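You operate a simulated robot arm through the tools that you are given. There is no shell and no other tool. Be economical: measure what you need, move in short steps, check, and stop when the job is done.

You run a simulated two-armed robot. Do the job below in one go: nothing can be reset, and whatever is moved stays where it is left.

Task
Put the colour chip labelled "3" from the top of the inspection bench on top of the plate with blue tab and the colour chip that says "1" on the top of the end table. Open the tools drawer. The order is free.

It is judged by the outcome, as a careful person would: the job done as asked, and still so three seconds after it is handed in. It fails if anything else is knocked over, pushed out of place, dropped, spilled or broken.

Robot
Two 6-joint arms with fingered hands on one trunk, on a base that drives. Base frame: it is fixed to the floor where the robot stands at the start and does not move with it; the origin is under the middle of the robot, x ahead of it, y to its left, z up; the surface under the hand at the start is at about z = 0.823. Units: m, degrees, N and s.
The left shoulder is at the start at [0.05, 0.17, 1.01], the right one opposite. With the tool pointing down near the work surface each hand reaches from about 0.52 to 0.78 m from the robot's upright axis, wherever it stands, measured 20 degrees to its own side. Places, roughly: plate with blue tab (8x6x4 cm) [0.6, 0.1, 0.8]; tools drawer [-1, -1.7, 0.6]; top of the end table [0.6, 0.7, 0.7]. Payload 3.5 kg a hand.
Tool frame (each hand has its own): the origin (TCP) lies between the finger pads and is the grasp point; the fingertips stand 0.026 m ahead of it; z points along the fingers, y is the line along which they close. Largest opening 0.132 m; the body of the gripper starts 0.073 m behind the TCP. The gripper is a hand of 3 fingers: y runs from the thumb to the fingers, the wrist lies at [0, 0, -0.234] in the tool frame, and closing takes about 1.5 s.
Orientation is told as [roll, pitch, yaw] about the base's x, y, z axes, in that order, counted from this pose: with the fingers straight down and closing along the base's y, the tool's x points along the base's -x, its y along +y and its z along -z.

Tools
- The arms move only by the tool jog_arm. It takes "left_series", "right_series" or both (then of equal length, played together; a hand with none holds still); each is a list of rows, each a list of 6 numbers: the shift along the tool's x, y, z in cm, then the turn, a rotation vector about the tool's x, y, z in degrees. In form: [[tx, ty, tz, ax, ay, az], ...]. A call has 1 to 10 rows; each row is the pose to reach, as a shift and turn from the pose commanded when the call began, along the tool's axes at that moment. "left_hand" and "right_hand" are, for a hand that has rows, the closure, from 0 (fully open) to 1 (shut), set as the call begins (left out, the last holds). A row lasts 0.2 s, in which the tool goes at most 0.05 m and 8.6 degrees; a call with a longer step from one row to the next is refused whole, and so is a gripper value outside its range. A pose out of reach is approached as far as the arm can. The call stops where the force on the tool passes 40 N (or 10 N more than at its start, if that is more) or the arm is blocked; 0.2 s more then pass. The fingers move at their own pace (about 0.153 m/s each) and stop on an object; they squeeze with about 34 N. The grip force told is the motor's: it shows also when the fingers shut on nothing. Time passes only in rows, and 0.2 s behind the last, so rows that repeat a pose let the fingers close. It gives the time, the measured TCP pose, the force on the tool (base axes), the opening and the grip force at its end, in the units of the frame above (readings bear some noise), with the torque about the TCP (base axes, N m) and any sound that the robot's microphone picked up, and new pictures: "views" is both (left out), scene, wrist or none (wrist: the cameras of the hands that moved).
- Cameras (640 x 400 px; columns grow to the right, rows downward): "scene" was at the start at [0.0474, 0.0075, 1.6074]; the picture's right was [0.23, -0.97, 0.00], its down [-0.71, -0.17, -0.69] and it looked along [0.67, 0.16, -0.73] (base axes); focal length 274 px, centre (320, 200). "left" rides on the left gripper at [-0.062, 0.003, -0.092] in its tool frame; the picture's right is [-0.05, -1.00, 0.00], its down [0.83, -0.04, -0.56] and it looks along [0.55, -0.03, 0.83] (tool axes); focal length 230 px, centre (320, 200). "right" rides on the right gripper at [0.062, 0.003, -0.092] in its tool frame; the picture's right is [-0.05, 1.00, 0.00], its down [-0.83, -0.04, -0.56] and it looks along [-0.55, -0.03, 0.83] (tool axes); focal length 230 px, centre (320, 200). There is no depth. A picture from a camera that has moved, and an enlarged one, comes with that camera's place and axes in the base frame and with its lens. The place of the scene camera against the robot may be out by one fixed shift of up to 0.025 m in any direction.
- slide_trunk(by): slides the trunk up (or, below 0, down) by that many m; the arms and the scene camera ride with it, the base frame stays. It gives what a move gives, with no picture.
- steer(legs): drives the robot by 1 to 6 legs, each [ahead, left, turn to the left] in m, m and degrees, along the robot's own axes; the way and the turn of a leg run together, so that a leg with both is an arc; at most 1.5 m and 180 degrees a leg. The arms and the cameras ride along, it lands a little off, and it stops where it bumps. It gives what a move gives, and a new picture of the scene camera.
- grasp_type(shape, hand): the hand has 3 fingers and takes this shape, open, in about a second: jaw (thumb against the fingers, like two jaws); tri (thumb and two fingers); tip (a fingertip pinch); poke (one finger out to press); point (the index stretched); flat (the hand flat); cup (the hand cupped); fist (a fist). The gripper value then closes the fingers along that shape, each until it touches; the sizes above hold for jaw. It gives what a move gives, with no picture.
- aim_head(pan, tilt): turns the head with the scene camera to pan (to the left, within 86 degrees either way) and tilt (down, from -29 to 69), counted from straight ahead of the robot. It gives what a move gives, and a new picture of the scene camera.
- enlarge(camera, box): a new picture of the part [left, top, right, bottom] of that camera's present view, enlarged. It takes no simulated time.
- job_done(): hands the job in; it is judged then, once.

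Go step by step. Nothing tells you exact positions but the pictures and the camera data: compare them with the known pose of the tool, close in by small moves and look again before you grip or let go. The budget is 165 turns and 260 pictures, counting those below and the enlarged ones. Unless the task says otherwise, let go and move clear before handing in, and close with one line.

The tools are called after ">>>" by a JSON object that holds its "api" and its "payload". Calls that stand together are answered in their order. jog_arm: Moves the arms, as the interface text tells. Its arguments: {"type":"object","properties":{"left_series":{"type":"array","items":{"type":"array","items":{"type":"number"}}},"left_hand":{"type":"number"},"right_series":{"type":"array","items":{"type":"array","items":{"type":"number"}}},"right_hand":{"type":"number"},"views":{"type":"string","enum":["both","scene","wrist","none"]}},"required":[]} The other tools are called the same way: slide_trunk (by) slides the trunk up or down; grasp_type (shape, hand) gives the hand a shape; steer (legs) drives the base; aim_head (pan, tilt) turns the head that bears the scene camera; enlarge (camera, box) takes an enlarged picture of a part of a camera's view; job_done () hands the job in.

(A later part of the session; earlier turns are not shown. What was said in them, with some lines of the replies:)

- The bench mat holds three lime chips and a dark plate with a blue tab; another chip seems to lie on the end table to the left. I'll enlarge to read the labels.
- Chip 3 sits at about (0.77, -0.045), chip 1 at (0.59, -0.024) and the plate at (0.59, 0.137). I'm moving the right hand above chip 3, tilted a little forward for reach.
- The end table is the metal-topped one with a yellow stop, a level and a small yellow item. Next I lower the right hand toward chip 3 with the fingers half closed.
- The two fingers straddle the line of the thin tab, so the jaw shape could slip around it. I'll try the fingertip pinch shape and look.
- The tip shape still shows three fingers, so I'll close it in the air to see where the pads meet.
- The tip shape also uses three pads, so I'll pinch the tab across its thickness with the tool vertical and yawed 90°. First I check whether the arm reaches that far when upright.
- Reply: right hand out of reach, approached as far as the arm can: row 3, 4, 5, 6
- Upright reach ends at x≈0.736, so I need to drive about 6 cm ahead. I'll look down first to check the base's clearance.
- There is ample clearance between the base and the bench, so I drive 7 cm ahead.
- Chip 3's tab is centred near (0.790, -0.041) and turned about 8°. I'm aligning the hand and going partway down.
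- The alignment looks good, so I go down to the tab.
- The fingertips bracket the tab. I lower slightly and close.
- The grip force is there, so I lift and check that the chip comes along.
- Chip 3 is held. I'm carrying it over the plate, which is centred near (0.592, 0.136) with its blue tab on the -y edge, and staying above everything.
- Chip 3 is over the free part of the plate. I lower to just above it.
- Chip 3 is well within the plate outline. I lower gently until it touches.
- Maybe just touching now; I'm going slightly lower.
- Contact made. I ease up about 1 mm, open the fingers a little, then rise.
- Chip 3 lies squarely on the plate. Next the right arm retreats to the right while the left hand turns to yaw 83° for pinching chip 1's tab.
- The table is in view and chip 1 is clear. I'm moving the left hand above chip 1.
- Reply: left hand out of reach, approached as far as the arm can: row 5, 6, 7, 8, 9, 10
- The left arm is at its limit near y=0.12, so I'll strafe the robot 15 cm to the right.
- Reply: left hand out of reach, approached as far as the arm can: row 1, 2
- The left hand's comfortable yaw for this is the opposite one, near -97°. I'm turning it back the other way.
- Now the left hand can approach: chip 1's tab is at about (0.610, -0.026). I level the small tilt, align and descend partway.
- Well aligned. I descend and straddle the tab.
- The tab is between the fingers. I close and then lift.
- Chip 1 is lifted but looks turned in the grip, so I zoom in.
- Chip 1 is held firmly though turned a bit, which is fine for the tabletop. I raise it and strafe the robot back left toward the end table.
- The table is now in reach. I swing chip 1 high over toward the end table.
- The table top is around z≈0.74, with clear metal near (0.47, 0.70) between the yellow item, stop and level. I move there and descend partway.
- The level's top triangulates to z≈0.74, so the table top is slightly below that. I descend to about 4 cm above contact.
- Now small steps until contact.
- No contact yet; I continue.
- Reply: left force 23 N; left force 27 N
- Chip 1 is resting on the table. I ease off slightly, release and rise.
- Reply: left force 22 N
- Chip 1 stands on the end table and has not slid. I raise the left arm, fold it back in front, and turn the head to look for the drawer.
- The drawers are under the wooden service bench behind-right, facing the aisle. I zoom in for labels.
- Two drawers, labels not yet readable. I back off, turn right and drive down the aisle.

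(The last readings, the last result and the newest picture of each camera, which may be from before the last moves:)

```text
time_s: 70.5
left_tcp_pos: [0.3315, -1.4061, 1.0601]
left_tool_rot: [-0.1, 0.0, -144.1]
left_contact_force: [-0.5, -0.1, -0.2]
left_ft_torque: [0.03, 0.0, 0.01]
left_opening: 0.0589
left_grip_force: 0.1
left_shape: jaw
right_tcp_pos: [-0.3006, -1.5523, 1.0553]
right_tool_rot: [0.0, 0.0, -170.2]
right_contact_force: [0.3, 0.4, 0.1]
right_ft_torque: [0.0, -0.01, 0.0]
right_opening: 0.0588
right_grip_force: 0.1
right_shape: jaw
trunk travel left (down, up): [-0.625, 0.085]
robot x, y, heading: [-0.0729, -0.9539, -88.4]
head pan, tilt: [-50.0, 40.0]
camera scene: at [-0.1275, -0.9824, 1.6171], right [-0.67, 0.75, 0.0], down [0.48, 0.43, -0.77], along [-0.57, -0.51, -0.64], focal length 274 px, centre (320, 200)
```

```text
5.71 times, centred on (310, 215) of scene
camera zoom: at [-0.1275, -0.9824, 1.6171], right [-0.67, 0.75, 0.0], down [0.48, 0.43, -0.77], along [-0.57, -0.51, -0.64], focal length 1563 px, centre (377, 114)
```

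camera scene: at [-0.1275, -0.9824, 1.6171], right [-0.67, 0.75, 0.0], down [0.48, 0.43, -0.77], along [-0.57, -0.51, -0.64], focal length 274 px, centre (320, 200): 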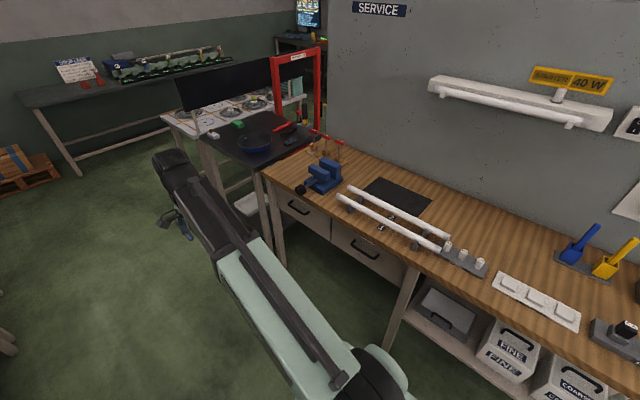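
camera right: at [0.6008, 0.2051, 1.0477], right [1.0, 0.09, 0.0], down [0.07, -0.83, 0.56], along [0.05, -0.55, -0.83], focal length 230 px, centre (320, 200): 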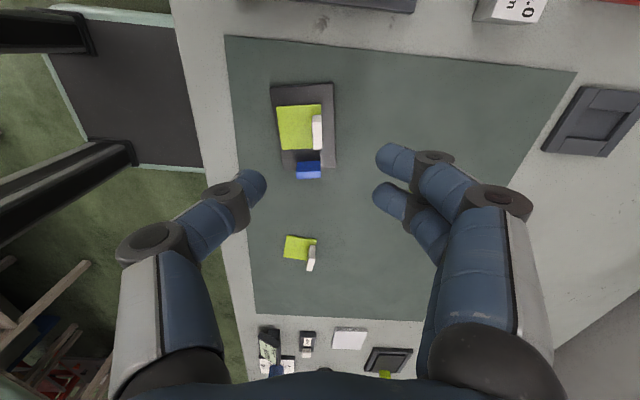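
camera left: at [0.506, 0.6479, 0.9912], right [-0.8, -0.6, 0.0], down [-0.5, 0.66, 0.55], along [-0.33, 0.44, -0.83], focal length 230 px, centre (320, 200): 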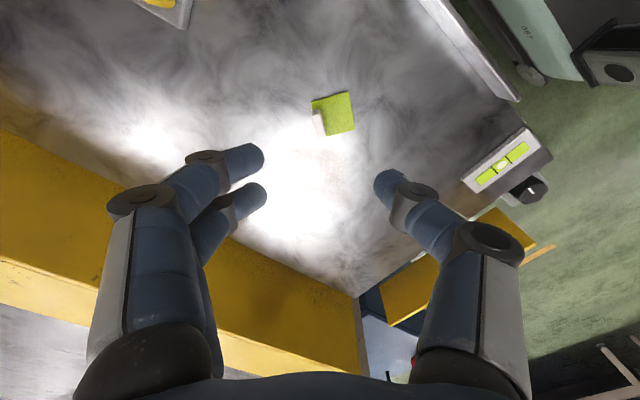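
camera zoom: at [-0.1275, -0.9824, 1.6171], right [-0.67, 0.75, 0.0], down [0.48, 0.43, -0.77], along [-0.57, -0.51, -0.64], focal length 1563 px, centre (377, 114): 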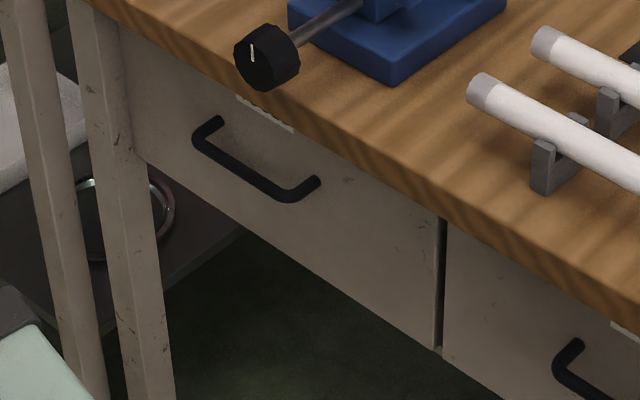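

The labels above the handles are hidden from up here. I drive on, turn to face the drawers, and look from lower down.

>>> {"api": "steer", "payload": {"legs": [[0.6, 0, 0], [0, 0, -91.6]]}}

>>> {"api": "slide_trunk", "payload": {"by": -0.3}}

>>> {"api": "aim_head", "payload": {"pan": 0, "tilt": 30}}

```text
time_s: 77.8
left_tcp_pos: [-0.5137, -1.9424, 1.0596]
left_tool_rot: [-0.1, 0.0, 124.3]
left_contact_force: [0.1, -0.4, -0.5]
left_ft_torque: [-0.01, -0.02, -0.02]
left_opening: 0.0588
left_grip_force: 0.1
left_shape: jaw
right_tcp_pos: [-0.642, -1.3061, 1.0538]
right_tool_rot: [0.0, 0.0, 98.0]
right_contact_force: [-0.1, 0.0, 0.1]
right_ft_torque: [0.02, 0.01, 0.01]
right_opening: 0.0589
right_grip_force: 0.0
right_shape: jaw
trunk travel left (down, up): [-0.625, 0.085]
robot x, y, heading: [-0.0523, -1.5488, -179.9]
head pan, tilt: [-50.0, 40.0]
camera scene: at [-0.0566, -1.4974, 1.6171], right [0.76, 0.64, 0.0], down [0.41, -0.49, -0.77], along [-0.49, 0.59, -0.64], focal length 274 px, centre (320, 200)
```

scene: 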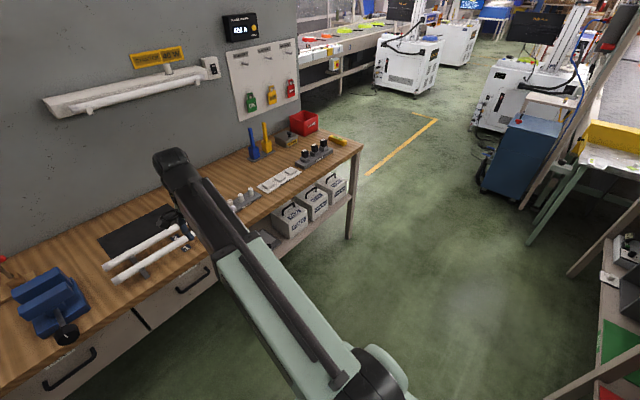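

```text
time_s: 80.8
left_tcp_pos: [-0.5137, -1.9426, 0.7606]
left_tool_rot: [0.0, 0.0, 124.1]
left_contact_force: [-0.5, 0.3, 0.1]
left_ft_torque: [-0.01, 0.01, -0.02]
left_opening: 0.0588
left_grip_force: 0.1
left_shape: jaw
right_tcp_pos: [-0.6439, -1.3063, 0.7537]
right_tool_rot: [0.0, 0.0, 98.2]
right_contact_force: [-0.5, 0.8, -0.1]
right_ft_torque: [0.01, -0.03, 0.0]
right_opening: 0.0589
right_grip_force: 0.1
right_shape: jaw
trunk travel left (down, up): [-0.325, 0.385]
robot x, y, heading: [-0.0535, -1.5508, -179.9]
head pan, tilt: [-50.0, 40.0]
```

```text
time_s: 82.0
left_tcp_pos: [-0.5137, -1.9416, 0.7599]
left_tool_rot: [0.0, -0.1, 124.2]
left_contact_force: [0.0, 0.0, -0.2]
left_ft_torque: [0.0, 0.0, -0.01]
left_opening: 0.059
left_grip_force: 0.1
left_shape: jaw
right_tcp_pos: [-0.6429, -1.3056, 0.7538]
right_tool_rot: [0.0, 0.0, 98.0]
right_contact_force: [0.6, 0.3, 0.8]
right_ft_torque: [0.02, 0.02, 0.0]
right_opening: 0.0585
right_grip_force: 0.1
right_shape: jaw
trunk travel left (down, up): [-0.325, 0.385]
robot x, y, heading: [-0.0517, -1.5526, -179.8]
head pan, tilt: [0.0, 30.0]
camera scene: at [-0.0923, -1.5626, 1.3324], right [0.0, 1.0, 0.0], down [0.5, 0.0, -0.87], along [-0.87, 0.0, -0.5], focal length 274 px, centre (320, 200)
```

scene: 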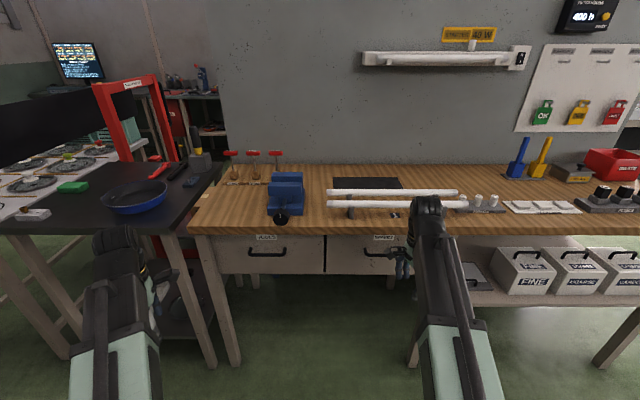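

>>> {"api": "enlarge", "payload": {"camera": "scene", "box": [220, 215, 320, 275]}}

>>> {"api": "enlarge", "payload": {"camera": "scene", "box": [320, 215, 420, 275]}}

```text
6.40 times, centred on (270, 245) of scene
camera zoom: at [-0.0923, -1.5626, 1.3324], right [0.0, 1.0, 0.0], down [0.5, 0.0, -0.87], along [-0.87, 0.0, -0.5], focal length 1750 px, centre (640, -88)
```

zoom: 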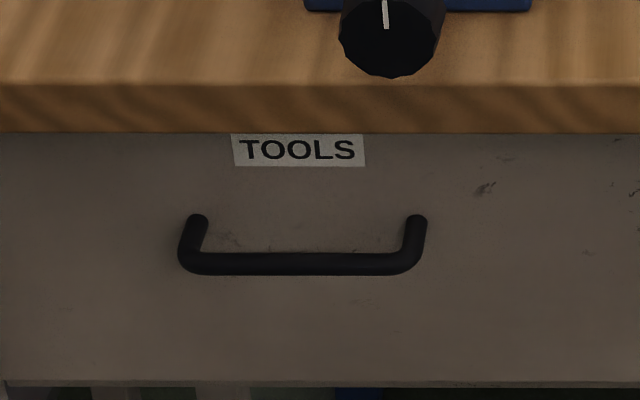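

```text
6.40 times, centred on (370, 245) of scene
camera zoom: at [-0.0923, -1.5626, 1.3324], right [0.0, 1.0, 0.0], down [0.5, 0.0, -0.87], along [-0.87, 0.0, -0.5], focal length 1750 px, centre (0, -88)
```

zoom: 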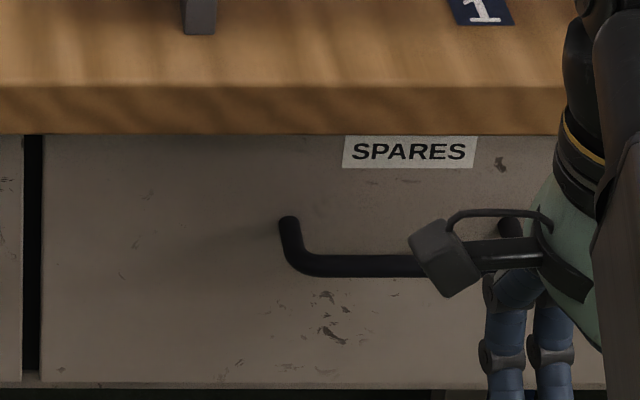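

The left-hand drawer is labelled TOOLS; its bow handle is near (-0.81, -1.745, 0.70), straight in front of the left shoulder. I back off 10 cm and bring the left hand in front of it.

>>> {"api": "steer", "payload": {"legs": [[-0.1, 0, 0]]}}

>>> {"api": "jog_arm", "payload": {"left_series": [[-3.6, -0.4, 1, 0, 0, 5.7], [-7.2, -0.9, 2, 0, 0, 11.4], [-10.9, -1.3, 3, 0, 0, 17.1], [-14.5, -1.8, 4, 0, 0, 22.8], [-18.1, -2.2, 5, 0, 0, 28.5], [-21.7, -2.7, 5, 0, 0, 34.2], [-21.7, -2.7, 5, 0, 0, 34.2]], "views": "scene"}}

```text
time_s: 83.1
left_tcp_pos: [-0.4122, -1.9412, 0.7599]
left_tool_rot: [0.0, 0.0, 124.1]
left_contact_force: [0.5, 0.2, -1.1]
left_ft_torque: [0.01, -0.03, 0.03]
left_opening: 0.0588
left_grip_force: 0.1
left_shape: jaw
right_tcp_pos: [-0.5405, -1.3056, 0.7544]
right_tool_rot: [0.0, 0.1, 98.1]
right_contact_force: [0.1, 0.6, 0.2]
right_ft_torque: [0.0, -0.01, 0.05]
right_opening: 0.0589
right_grip_force: 0.1
right_shape: jaw
trunk travel left (down, up): [-0.325, 0.385]
robot x, y, heading: [0.0491, -1.5505, -180.0]
head pan, tilt: [0.0, 30.0]
camera scene: at [0.0092, -1.5624, 1.3325], right [0.0, 1.0, 0.0], down [0.5, 0.0, -0.87], along [-0.87, 0.0, -0.5], focal length 274 px, centre (320, 200)
```

scene: 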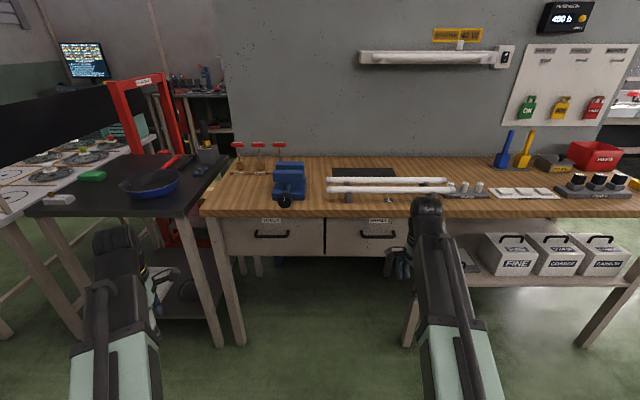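

```text
time_s: 84.7
left_tcp_pos: [-0.5129, -1.7473, 0.7102]
left_tool_rot: [0.0, 0.0, 89.9]
left_contact_force: [-0.5, -0.3, 0.4]
left_ft_torque: [-0.01, 0.02, 0.0]
left_opening: 0.0589
left_grip_force: 0.1
left_shape: jaw
right_tcp_pos: [-0.5408, -1.3056, 0.7539]
right_tool_rot: [0.0, 0.0, 98.1]
right_contact_force: [-0.3, -0.4, 0.3]
right_ft_torque: [0.03, 0.03, 0.01]
right_opening: 0.059
right_grip_force: 0.1
right_shape: jaw
trunk travel left (down, up): [-0.325, 0.385]
robot x, y, heading: [0.0516, -1.5477, -180.1]
head pan, tilt: [0.0, 30.0]
camera scene: at [0.0092, -1.5623, 1.3325], right [0.0, 1.0, 0.0], down [0.5, 0.0, -0.87], along [-0.87, 0.0, -0.5], focal length 274 px, centre (320, 200)
```

scene: 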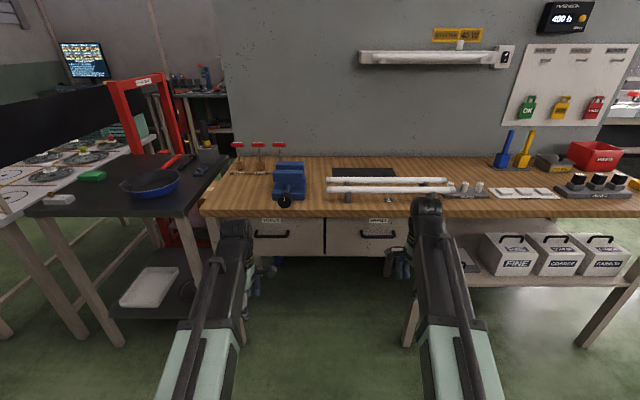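

Now I tilt the left hand to point horizontally at the drawer while moving a bit forward.

>>> {"api": "jog_arm", "payload": {"left_series": [[0, 1.5, 0, -8.5, 0, 0], [0, 3, 0, -17, 0, 0], [0, 4.5, 0, -25.5, 0, 0], [0, 6, 0, -34, 0, 0], [0, 7.5, 0, -42.5, 0, 0], [0, 9, 0, -51, 0, 0], [0, 10.5, 0, -59.5, 0, 0], [0, 12, 0, -68, 0, 0], [0, 13.5, 0, -76.5, 0, 0], [0, 14.5, 0, -85, 0, 0]], "left_hand": 0.4, "views": "both"}}

```text
time_s: 86.9
left_tcp_pos: [-0.6499, -1.7402, 0.705]
left_tool_rot: [78.4, 0.0, 88.0]
left_contact_force: [0.1, -0.2, -0.4]
left_ft_torque: [0.01, -0.05, -0.01]
left_opening: 0.0788
left_grip_force: 0.2
left_shape: jaw
left hand out of reach, approached as far as the arm can: row 7, 8, 10
right_tcp_pos: [-0.5415, -1.3061, 0.755]
right_tool_rot: [0.1, -0.1, 98.1]
right_contact_force: [0.3, -0.1, -0.8]
right_ft_torque: [0.01, -0.02, -0.03]
right_opening: 0.0591
right_grip_force: 0.0
right_shape: jaw
trunk travel left (down, up): [-0.325, 0.385]
robot x, y, heading: [0.0504, -1.552, -179.7]
head pan, tilt: [0.0, 30.0]
camera scene: at [0.0092, -1.5624, 1.3325], right [0.0, 1.0, 0.0], down [0.5, 0.0, -0.87], along [-0.87, 0.0, -0.5], focal length 274 px, centre (320, 200)
camera left: at [-0.5572, -1.682, 0.7272], right [0.2, 0.04, -0.98], down [0.52, -0.85, 0.07], along [-0.83, -0.52, -0.2], focal length 230 px, centre (320, 200)
```

scene: 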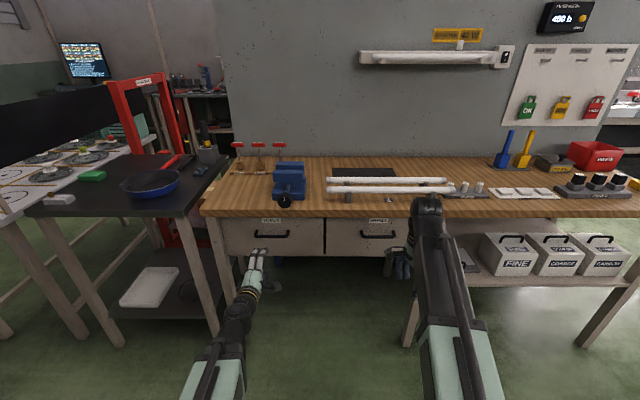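
left: 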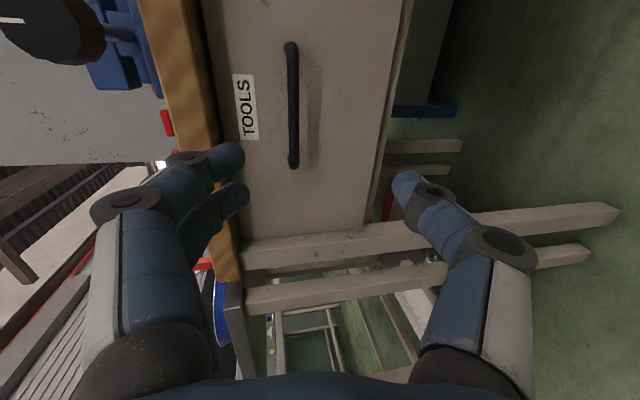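

The wrist camera shows the TOOLS handle, bar centre at about y=-1.723, z=0.70. I approach partway.

>>> {"api": "jog_arm", "payload": {"left_series": [[-0.4, 0.4, 2, 0, 0, 0], [-0.8, 0.7, 4, 0, 0, 0], [-1.3, 1.1, 6, 0, 0, 0], [-1.3, 1.4, 7.9, 0, 0, 0], [-1.3, 1.4, 7.9, 0, 0, 0]], "views": "wrist"}}

```text
time_s: 88.1
left_tcp_pos: [-0.7308, -1.722, 0.7053]
left_tool_rot: [78.5, -0.5, 87.9]
left_contact_force: [0.0, 0.0, 0.5]
left_ft_torque: [0.0, 0.0, 0.04]
left_opening: 0.0787
left_grip_force: 0.1
left_shape: jaw
right_tcp_pos: [-0.5407, -1.3054, 0.7533]
right_tool_rot: [0.1, 0.0, 98.1]
right_contact_force: [0.2, 0.8, -0.2]
right_ft_torque: [0.01, -0.01, 0.0]
right_opening: 0.059
right_grip_force: 0.1
right_shape: jaw
trunk travel left (down, up): [-0.325, 0.385]
robot x, y, heading: [0.0514, -1.5516, -180.0]
head pan, tilt: [0.0, 30.0]
camera left: at [-0.6375, -1.6645, 0.728], right [0.2, 0.05, -0.98], down [0.52, -0.85, 0.06], along [-0.83, -0.52, -0.2], focal length 230 px, centre (320, 200)
```

left: 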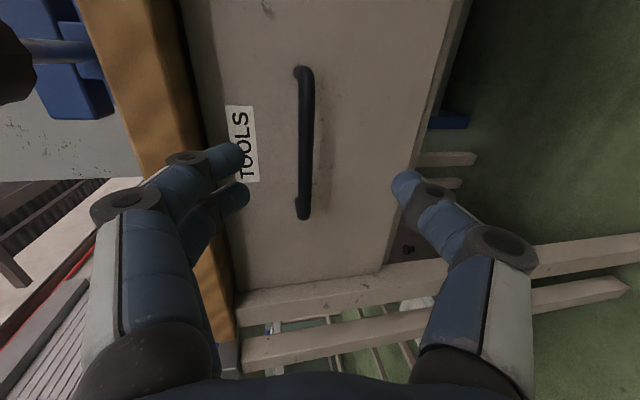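

Triangulation puts the bar near (-0.845, -1.729, 0.696). I move in so that it lies between the fingers.

>>> {"api": "jog_arm", "payload": {"left_series": [[0.3, 0.4, 3, 0, 0, 0], [0.5, 0.8, 6, 0, 0, 0], [0.7, 1.1, 8.5, 0, 0, 0], [0.7, 1.2, 9.6, 0, 0, 0], [0.7, 1.2, 9.6, 0, 0, 0]], "views": "both"}}

```text
time_s: 89.0
left_tcp_pos: [-0.8105, -1.7251, 0.6993]
left_tool_rot: [78.7, -0.5, 87.9]
left_contact_force: [24.2, 0.1, 1.6]
left_ft_torque: [-0.02, 1.12, 0.12]
left_opening: 0.0756
left_grip_force: 0.0
left_shape: jaw
right_tcp_pos: [-0.5388, -1.3052, 0.7553]
right_tool_rot: [0.1, 0.0, 98.1]
right_contact_force: [0.0, 0.0, -0.7]
right_ft_torque: [0.02, 0.0, 0.01]
right_opening: 0.059
right_grip_force: 0.1
right_shape: jaw
trunk travel left (down, up): [-0.325, 0.385]
robot x, y, heading: [0.0502, -1.553, -179.8]
head pan, tilt: [0.0, 30.0]
stopped in row 4 (left hand): the force on the tool passed its limit at 47 N (the readings are from after the stop); the commanded pose is now the measured one
camera scene: at [0.0114, -1.5623, 1.3326], right [0.0, 1.0, 0.0], down [0.5, 0.0, -0.87], along [-0.87, 0.0, -0.5], focal length 274 px, centre (320, 200)
camera left: at [-0.7186, -1.6674, 0.7226], right [0.2, 0.05, -0.98], down [0.52, -0.85, 0.06], along [-0.83, -0.52, -0.2], focal length 230 px, centre (320, 200)
```

scene: 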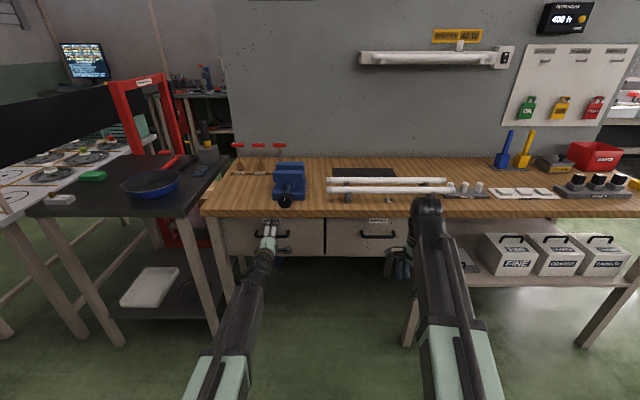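
left: 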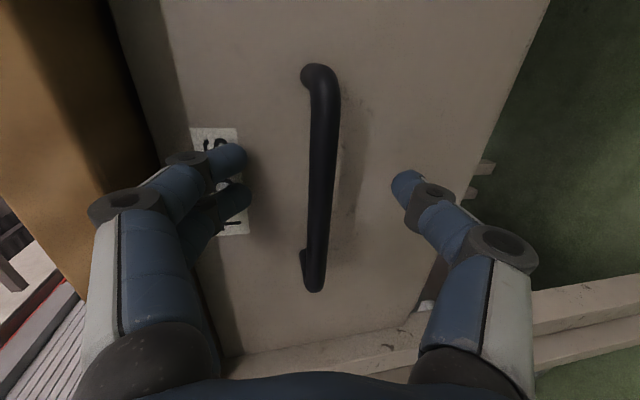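

The fingertips just touched the drawer face, so the bar lies between the pads near the tips. I back off 3 mm and close on it.

>>> {"api": "jog_arm", "payload": {"left_series": [[0, 0, -0.3, 0, 0, 0], [0, 0, -0.3, 0, 0, 0], [0, 0, -0.3, 0, 0, 0], [0, 0, -0.3, 0, 0, 0], [0, 0, -0.3, 0, 0, 0], [0, 0, -0.3, 0, 0, 0], [0, 0, -0.3, 0, 0, 0]], "left_hand": 1, "views": "wrist"}}

```text
time_s: 90.6
left_tcp_pos: [-0.8115, -1.7249, 0.6948]
left_tool_rot: [78.1, -0.5, 87.9]
left_contact_force: [0.1, 2.7, -30.7]
left_ft_torque: [0.01, -0.02, 0.0]
left_opening: 0.0042
left_grip_force: 33.8
left_shape: jaw
right_tcp_pos: [-0.5413, -1.3067, 0.7532]
right_tool_rot: [-0.1, 0.0, 98.1]
right_contact_force: [-0.1, -0.3, 0.4]
right_ft_torque: [0.02, -0.01, 0.0]
right_opening: 0.0591
right_grip_force: 0.1
right_shape: jaw
trunk travel left (down, up): [-0.325, 0.385]
robot x, y, heading: [0.0493, -1.5529, -179.7]
head pan, tilt: [0.0, 30.0]
camera left: at [-0.7187, -1.6678, 0.7177], right [0.21, 0.05, -0.98], down [0.52, -0.85, 0.06], along [-0.83, -0.52, -0.2], focal length 230 px, centre (320, 200)
```

left: 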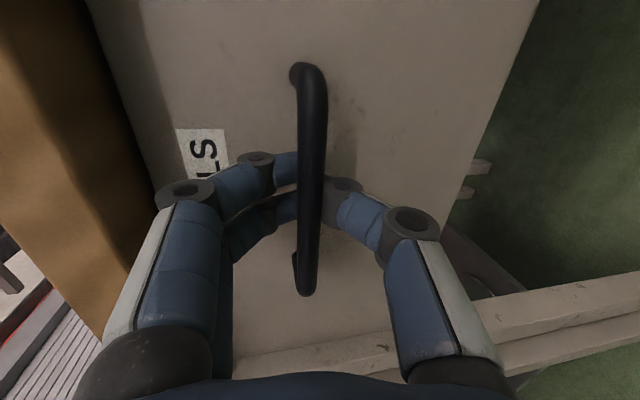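

The bar is held. I relieve the vertical load slightly, then pull.

>>> {"api": "jog_arm", "payload": {"left_series": [[0, -0.3, 0, 0, 0, 0], [0, -0.4, 0, 0, 0, 0], [0, -0.6, -1, 0, 0, 0], [0, -0.8, -2, 0, 0, 0], [-0.1, -1.0, -3, 0, 0, 0], [-0.1, -1.2, -4, 0, 0, 0]], "views": "wrist"}}

```text
time_s: 92.0
left_tcp_pos: [-0.7699, -1.725, 0.6939]
left_tool_rot: [78.4, -0.4, 87.9]
left_contact_force: [0.8, 2.1, -21.8]
left_ft_torque: [0.0, -0.03, -0.02]
left_opening: 0.0039
left_grip_force: 34.0
left_shape: jaw
right_tcp_pos: [-0.5416, -1.3056, 0.7539]
right_tool_rot: [-0.1, 0.1, 98.1]
right_contact_force: [-0.1, -0.9, 0.4]
right_ft_torque: [0.0, -0.03, 0.02]
right_opening: 0.0588
right_grip_force: 0.0
right_shape: jaw
trunk travel left (down, up): [-0.325, 0.385]
robot x, y, heading: [0.0533, -1.5508, -180.0]
head pan, tilt: [0.0, 30.0]
camera left: at [-0.677, -1.6679, 0.7164], right [0.2, 0.05, -0.98], down [0.52, -0.85, 0.06], along [-0.83, -0.52, -0.2], focal length 230 px, centre (320, 200)
```

left: 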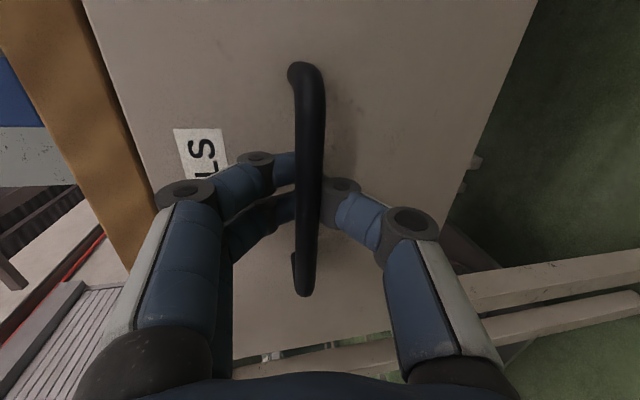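

The drawer is moving. I continue pulling.

>>> {"api": "jog_arm", "payload": {"left_series": [[0, -0.6, -2, 0, 0, 0], [-0.1, -1.0, -4, 0, 0, 0], [-0.2, -1.4, -6, 0, 0, 0], [-0.2, -1.8, -8, 0, 0, 0], [-0.3, -2.3, -10, 0, 0, 0], [-0.3, -2.7, -12, 0, 0, 0], [-0.4, -3.1, -14, 0, 0, 0], [-0.4, -3.5, -16, 0, 0, 0], [-0.4, -3.9, -18, 0, 0, 0]], "views": "both"}}

```text
time_s: 94.0
left_tcp_pos: [-0.6368, -1.7325, 0.6819]
left_tool_rot: [78.5, -0.3, 87.9]
left_contact_force: [0.1, 1.1, -0.2]
left_ft_torque: [0.03, 0.02, 0.0]
left_opening: 0.0059
left_grip_force: 33.9
left_shape: jaw
left hand out of reach, approached as far as the arm can: row 7, 8, 9
right_tcp_pos: [-0.5404, -1.306, 0.7543]
right_tool_rot: [0.1, -0.1, 98.1]
right_contact_force: [0.3, -0.3, -0.4]
right_ft_torque: [-0.01, 0.0, 0.04]
right_opening: 0.0587
right_grip_force: 0.0
right_shape: jaw
trunk travel left (down, up): [-0.325, 0.385]
robot x, y, heading: [0.0477, -1.5531, -179.8]
head pan, tilt: [0.0, 30.0]
camera scene: at [0.0093, -1.5626, 1.3326], right [0.0, 1.0, 0.0], down [0.5, 0.0, -0.87], along [-0.87, 0.0, -0.5], focal length 274 px, centre (320, 200)
camera left: at [-0.5433, -1.6743, 0.7029], right [0.2, 0.05, -0.98], down [0.52, -0.85, 0.06], along [-0.83, -0.52, -0.2], focal length 230 px, centre (320, 200)
```

scene: 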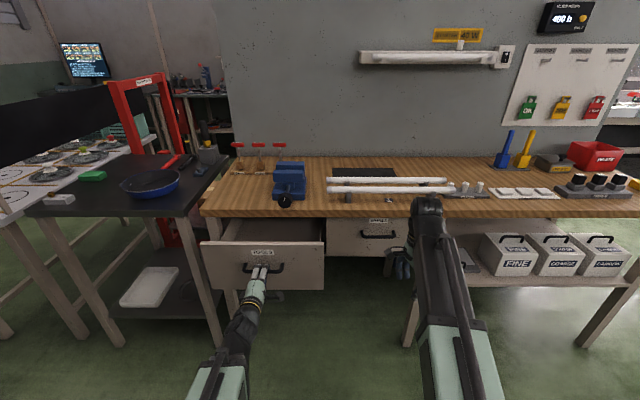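
left: 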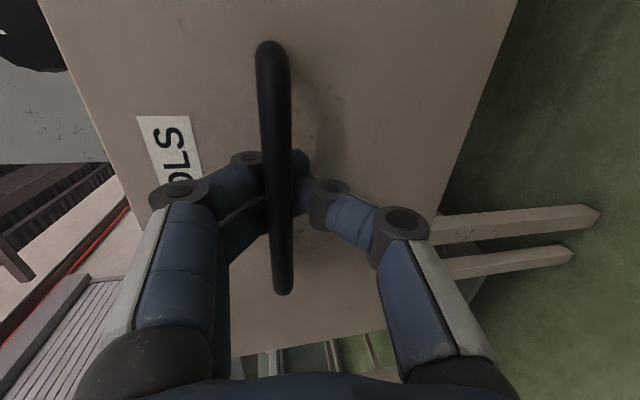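

The drawer is open about 17 cm. I hold on and drive back a little to open it more.

>>> {"api": "steer", "payload": {"legs": [[-0.08, 0, 0]]}}

```text
time_s: 95.0
left_tcp_pos: [-0.5549, -1.7309, 0.6804]
left_tool_rot: [78.5, -0.5, 87.9]
left_contact_force: [0.2, -0.3, -0.1]
left_ft_torque: [0.05, 0.04, 0.0]
left_opening: 0.0063
left_grip_force: 34.8
left_shape: jaw
right_tcp_pos: [-0.4604, -1.3065, 0.7527]
right_tool_rot: [0.0, 0.0, 98.1]
right_contact_force: [0.7, 0.5, 0.2]
right_ft_torque: [-0.02, 0.0, 0.03]
right_opening: 0.0589
right_grip_force: 0.0
right_shape: jaw
trunk travel left (down, up): [-0.325, 0.385]
robot x, y, heading: [0.1327, -1.55, -179.9]
head pan, tilt: [0.0, 30.0]
camera scene: at [0.09, -1.5622, 1.3325], right [0.0, 1.0, 0.0], down [0.5, 0.0, -0.87], along [-0.87, 0.0, -0.5], focal length 274 px, centre (320, 200)
```

scene: 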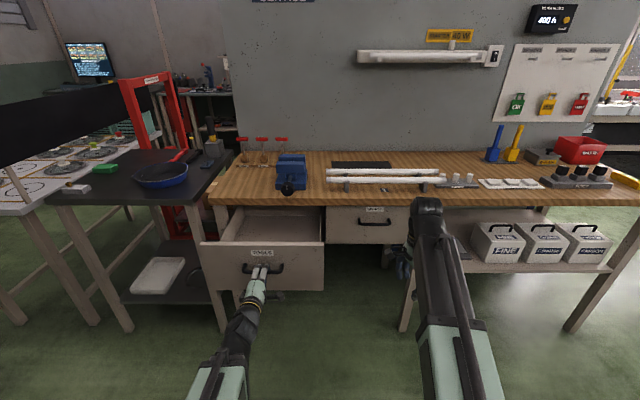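

The drawer stands about 25 cm open. I open the fingers around the bar.

>>> {"api": "jog_arm", "payload": {"left_series": [[0, 0, 0, 0, 0, 0], [0, 0, 0, 0, 0, 0], [0, 0, 0, 0, 0, 0], [0, 0, 0, 0, 0, 0]], "left_hand": 0.35, "views": "wrist"}}

```text
time_s: 96.0
left_tcp_pos: [-0.5561, -1.7318, 0.6806]
left_tool_rot: [78.5, -0.5, 87.9]
left_contact_force: [-0.1, -0.4, 0.3]
left_ft_torque: [0.0, 0.02, 0.02]
left_opening: 0.0853
left_grip_force: 0.0
left_shape: jaw
right_tcp_pos: [-0.4609, -1.3054, 0.7542]
right_tool_rot: [0.0, 0.0, 98.1]
right_contact_force: [-0.2, 0.6, 0.3]
right_ft_torque: [-0.03, 0.03, -0.01]
right_opening: 0.0584
right_grip_force: 0.1
right_shape: jaw
trunk travel left (down, up): [-0.325, 0.385]
robot x, y, heading: [0.131, -1.5516, -179.9]
head pan, tilt: [0.0, 30.0]
camera left: at [-0.4626, -1.6736, 0.7027], right [0.2, 0.05, -0.98], down [0.52, -0.85, 0.06], along [-0.83, -0.52, -0.2], focal length 230 px, centre (320, 200)
```

left: 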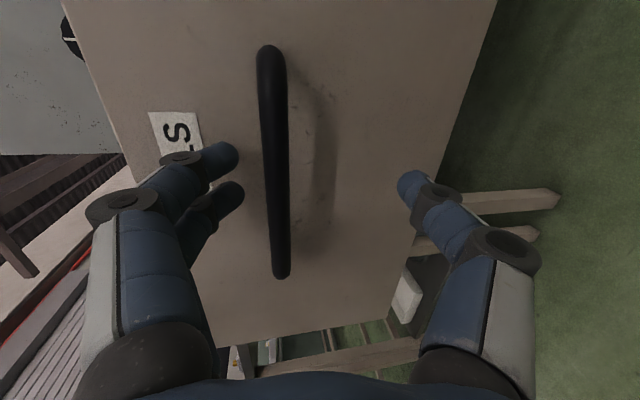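

The fingers are clear of the bar. I drive back slightly to withdraw.

>>> {"api": "steer", "payload": {"legs": [[-0.07, 0, 0]]}}

>>> {"api": "enlarge", "payload": {"camera": "scene", "box": [180, 180, 340, 300]}}

```text
time_s: 97.0
left_tcp_pos: [-0.4855, -1.7301, 0.6803]
left_tool_rot: [78.4, -0.5, 87.8]
left_contact_force: [0.6, -0.7, -0.3]
left_ft_torque: [-0.03, 0.04, 0.03]
left_opening: 0.0856
left_grip_force: 0.0
left_shape: jaw
right_tcp_pos: [-0.3898, -1.3057, 0.7543]
right_tool_rot: [0.0, 0.1, 98.1]
right_contact_force: [-0.3, 0.0, -0.6]
right_ft_torque: [-0.01, -0.04, -0.02]
right_opening: 0.059
right_grip_force: 0.0
right_shape: jaw
trunk travel left (down, up): [-0.325, 0.385]
robot x, y, heading: [0.1988, -1.5515, -179.8]
head pan, tilt: [0.0, 30.0]
camera scene: at [0.1604, -1.562, 1.3325], right [0.0, 1.0, 0.0], down [0.5, 0.0, -0.87], along [-0.87, 0.0, -0.5], focal length 274 px, centre (320, 200)
```

scene: 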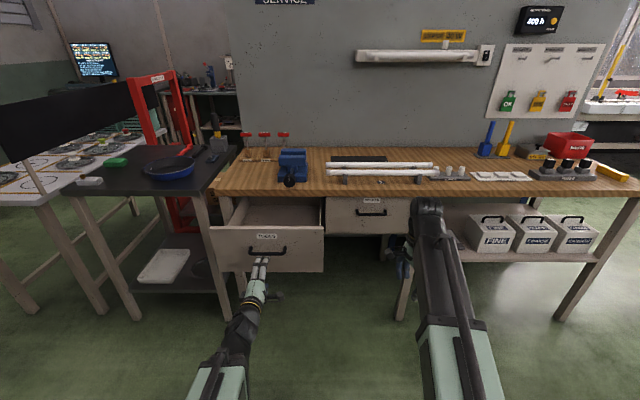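

```text
3.33 times, centred on (260, 240) of scene
camera zoom: at [0.1604, -1.562, 1.3325], right [0.0, 1.0, 0.0], down [0.5, 0.0, -0.87], along [-0.87, 0.0, -0.5], focal length 912 px, centre (520, 67)
```

zoom: 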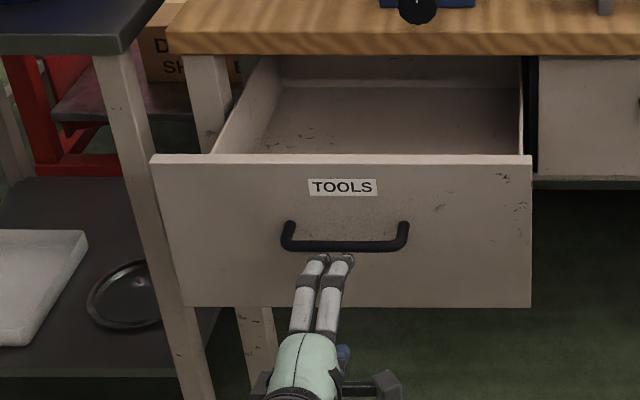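

The drawer stays open with the hand clear of it. Both chips were in place when last seen, so I hand the job in.

>>> {"api": "job_done", "payload": {}}

```text
The job is handed in.
```

The job is handed in: chip "3" is on the plate with the blue tab, chip "1" is on top of the end table, and the TOOLS drawer is open about 25 cm.
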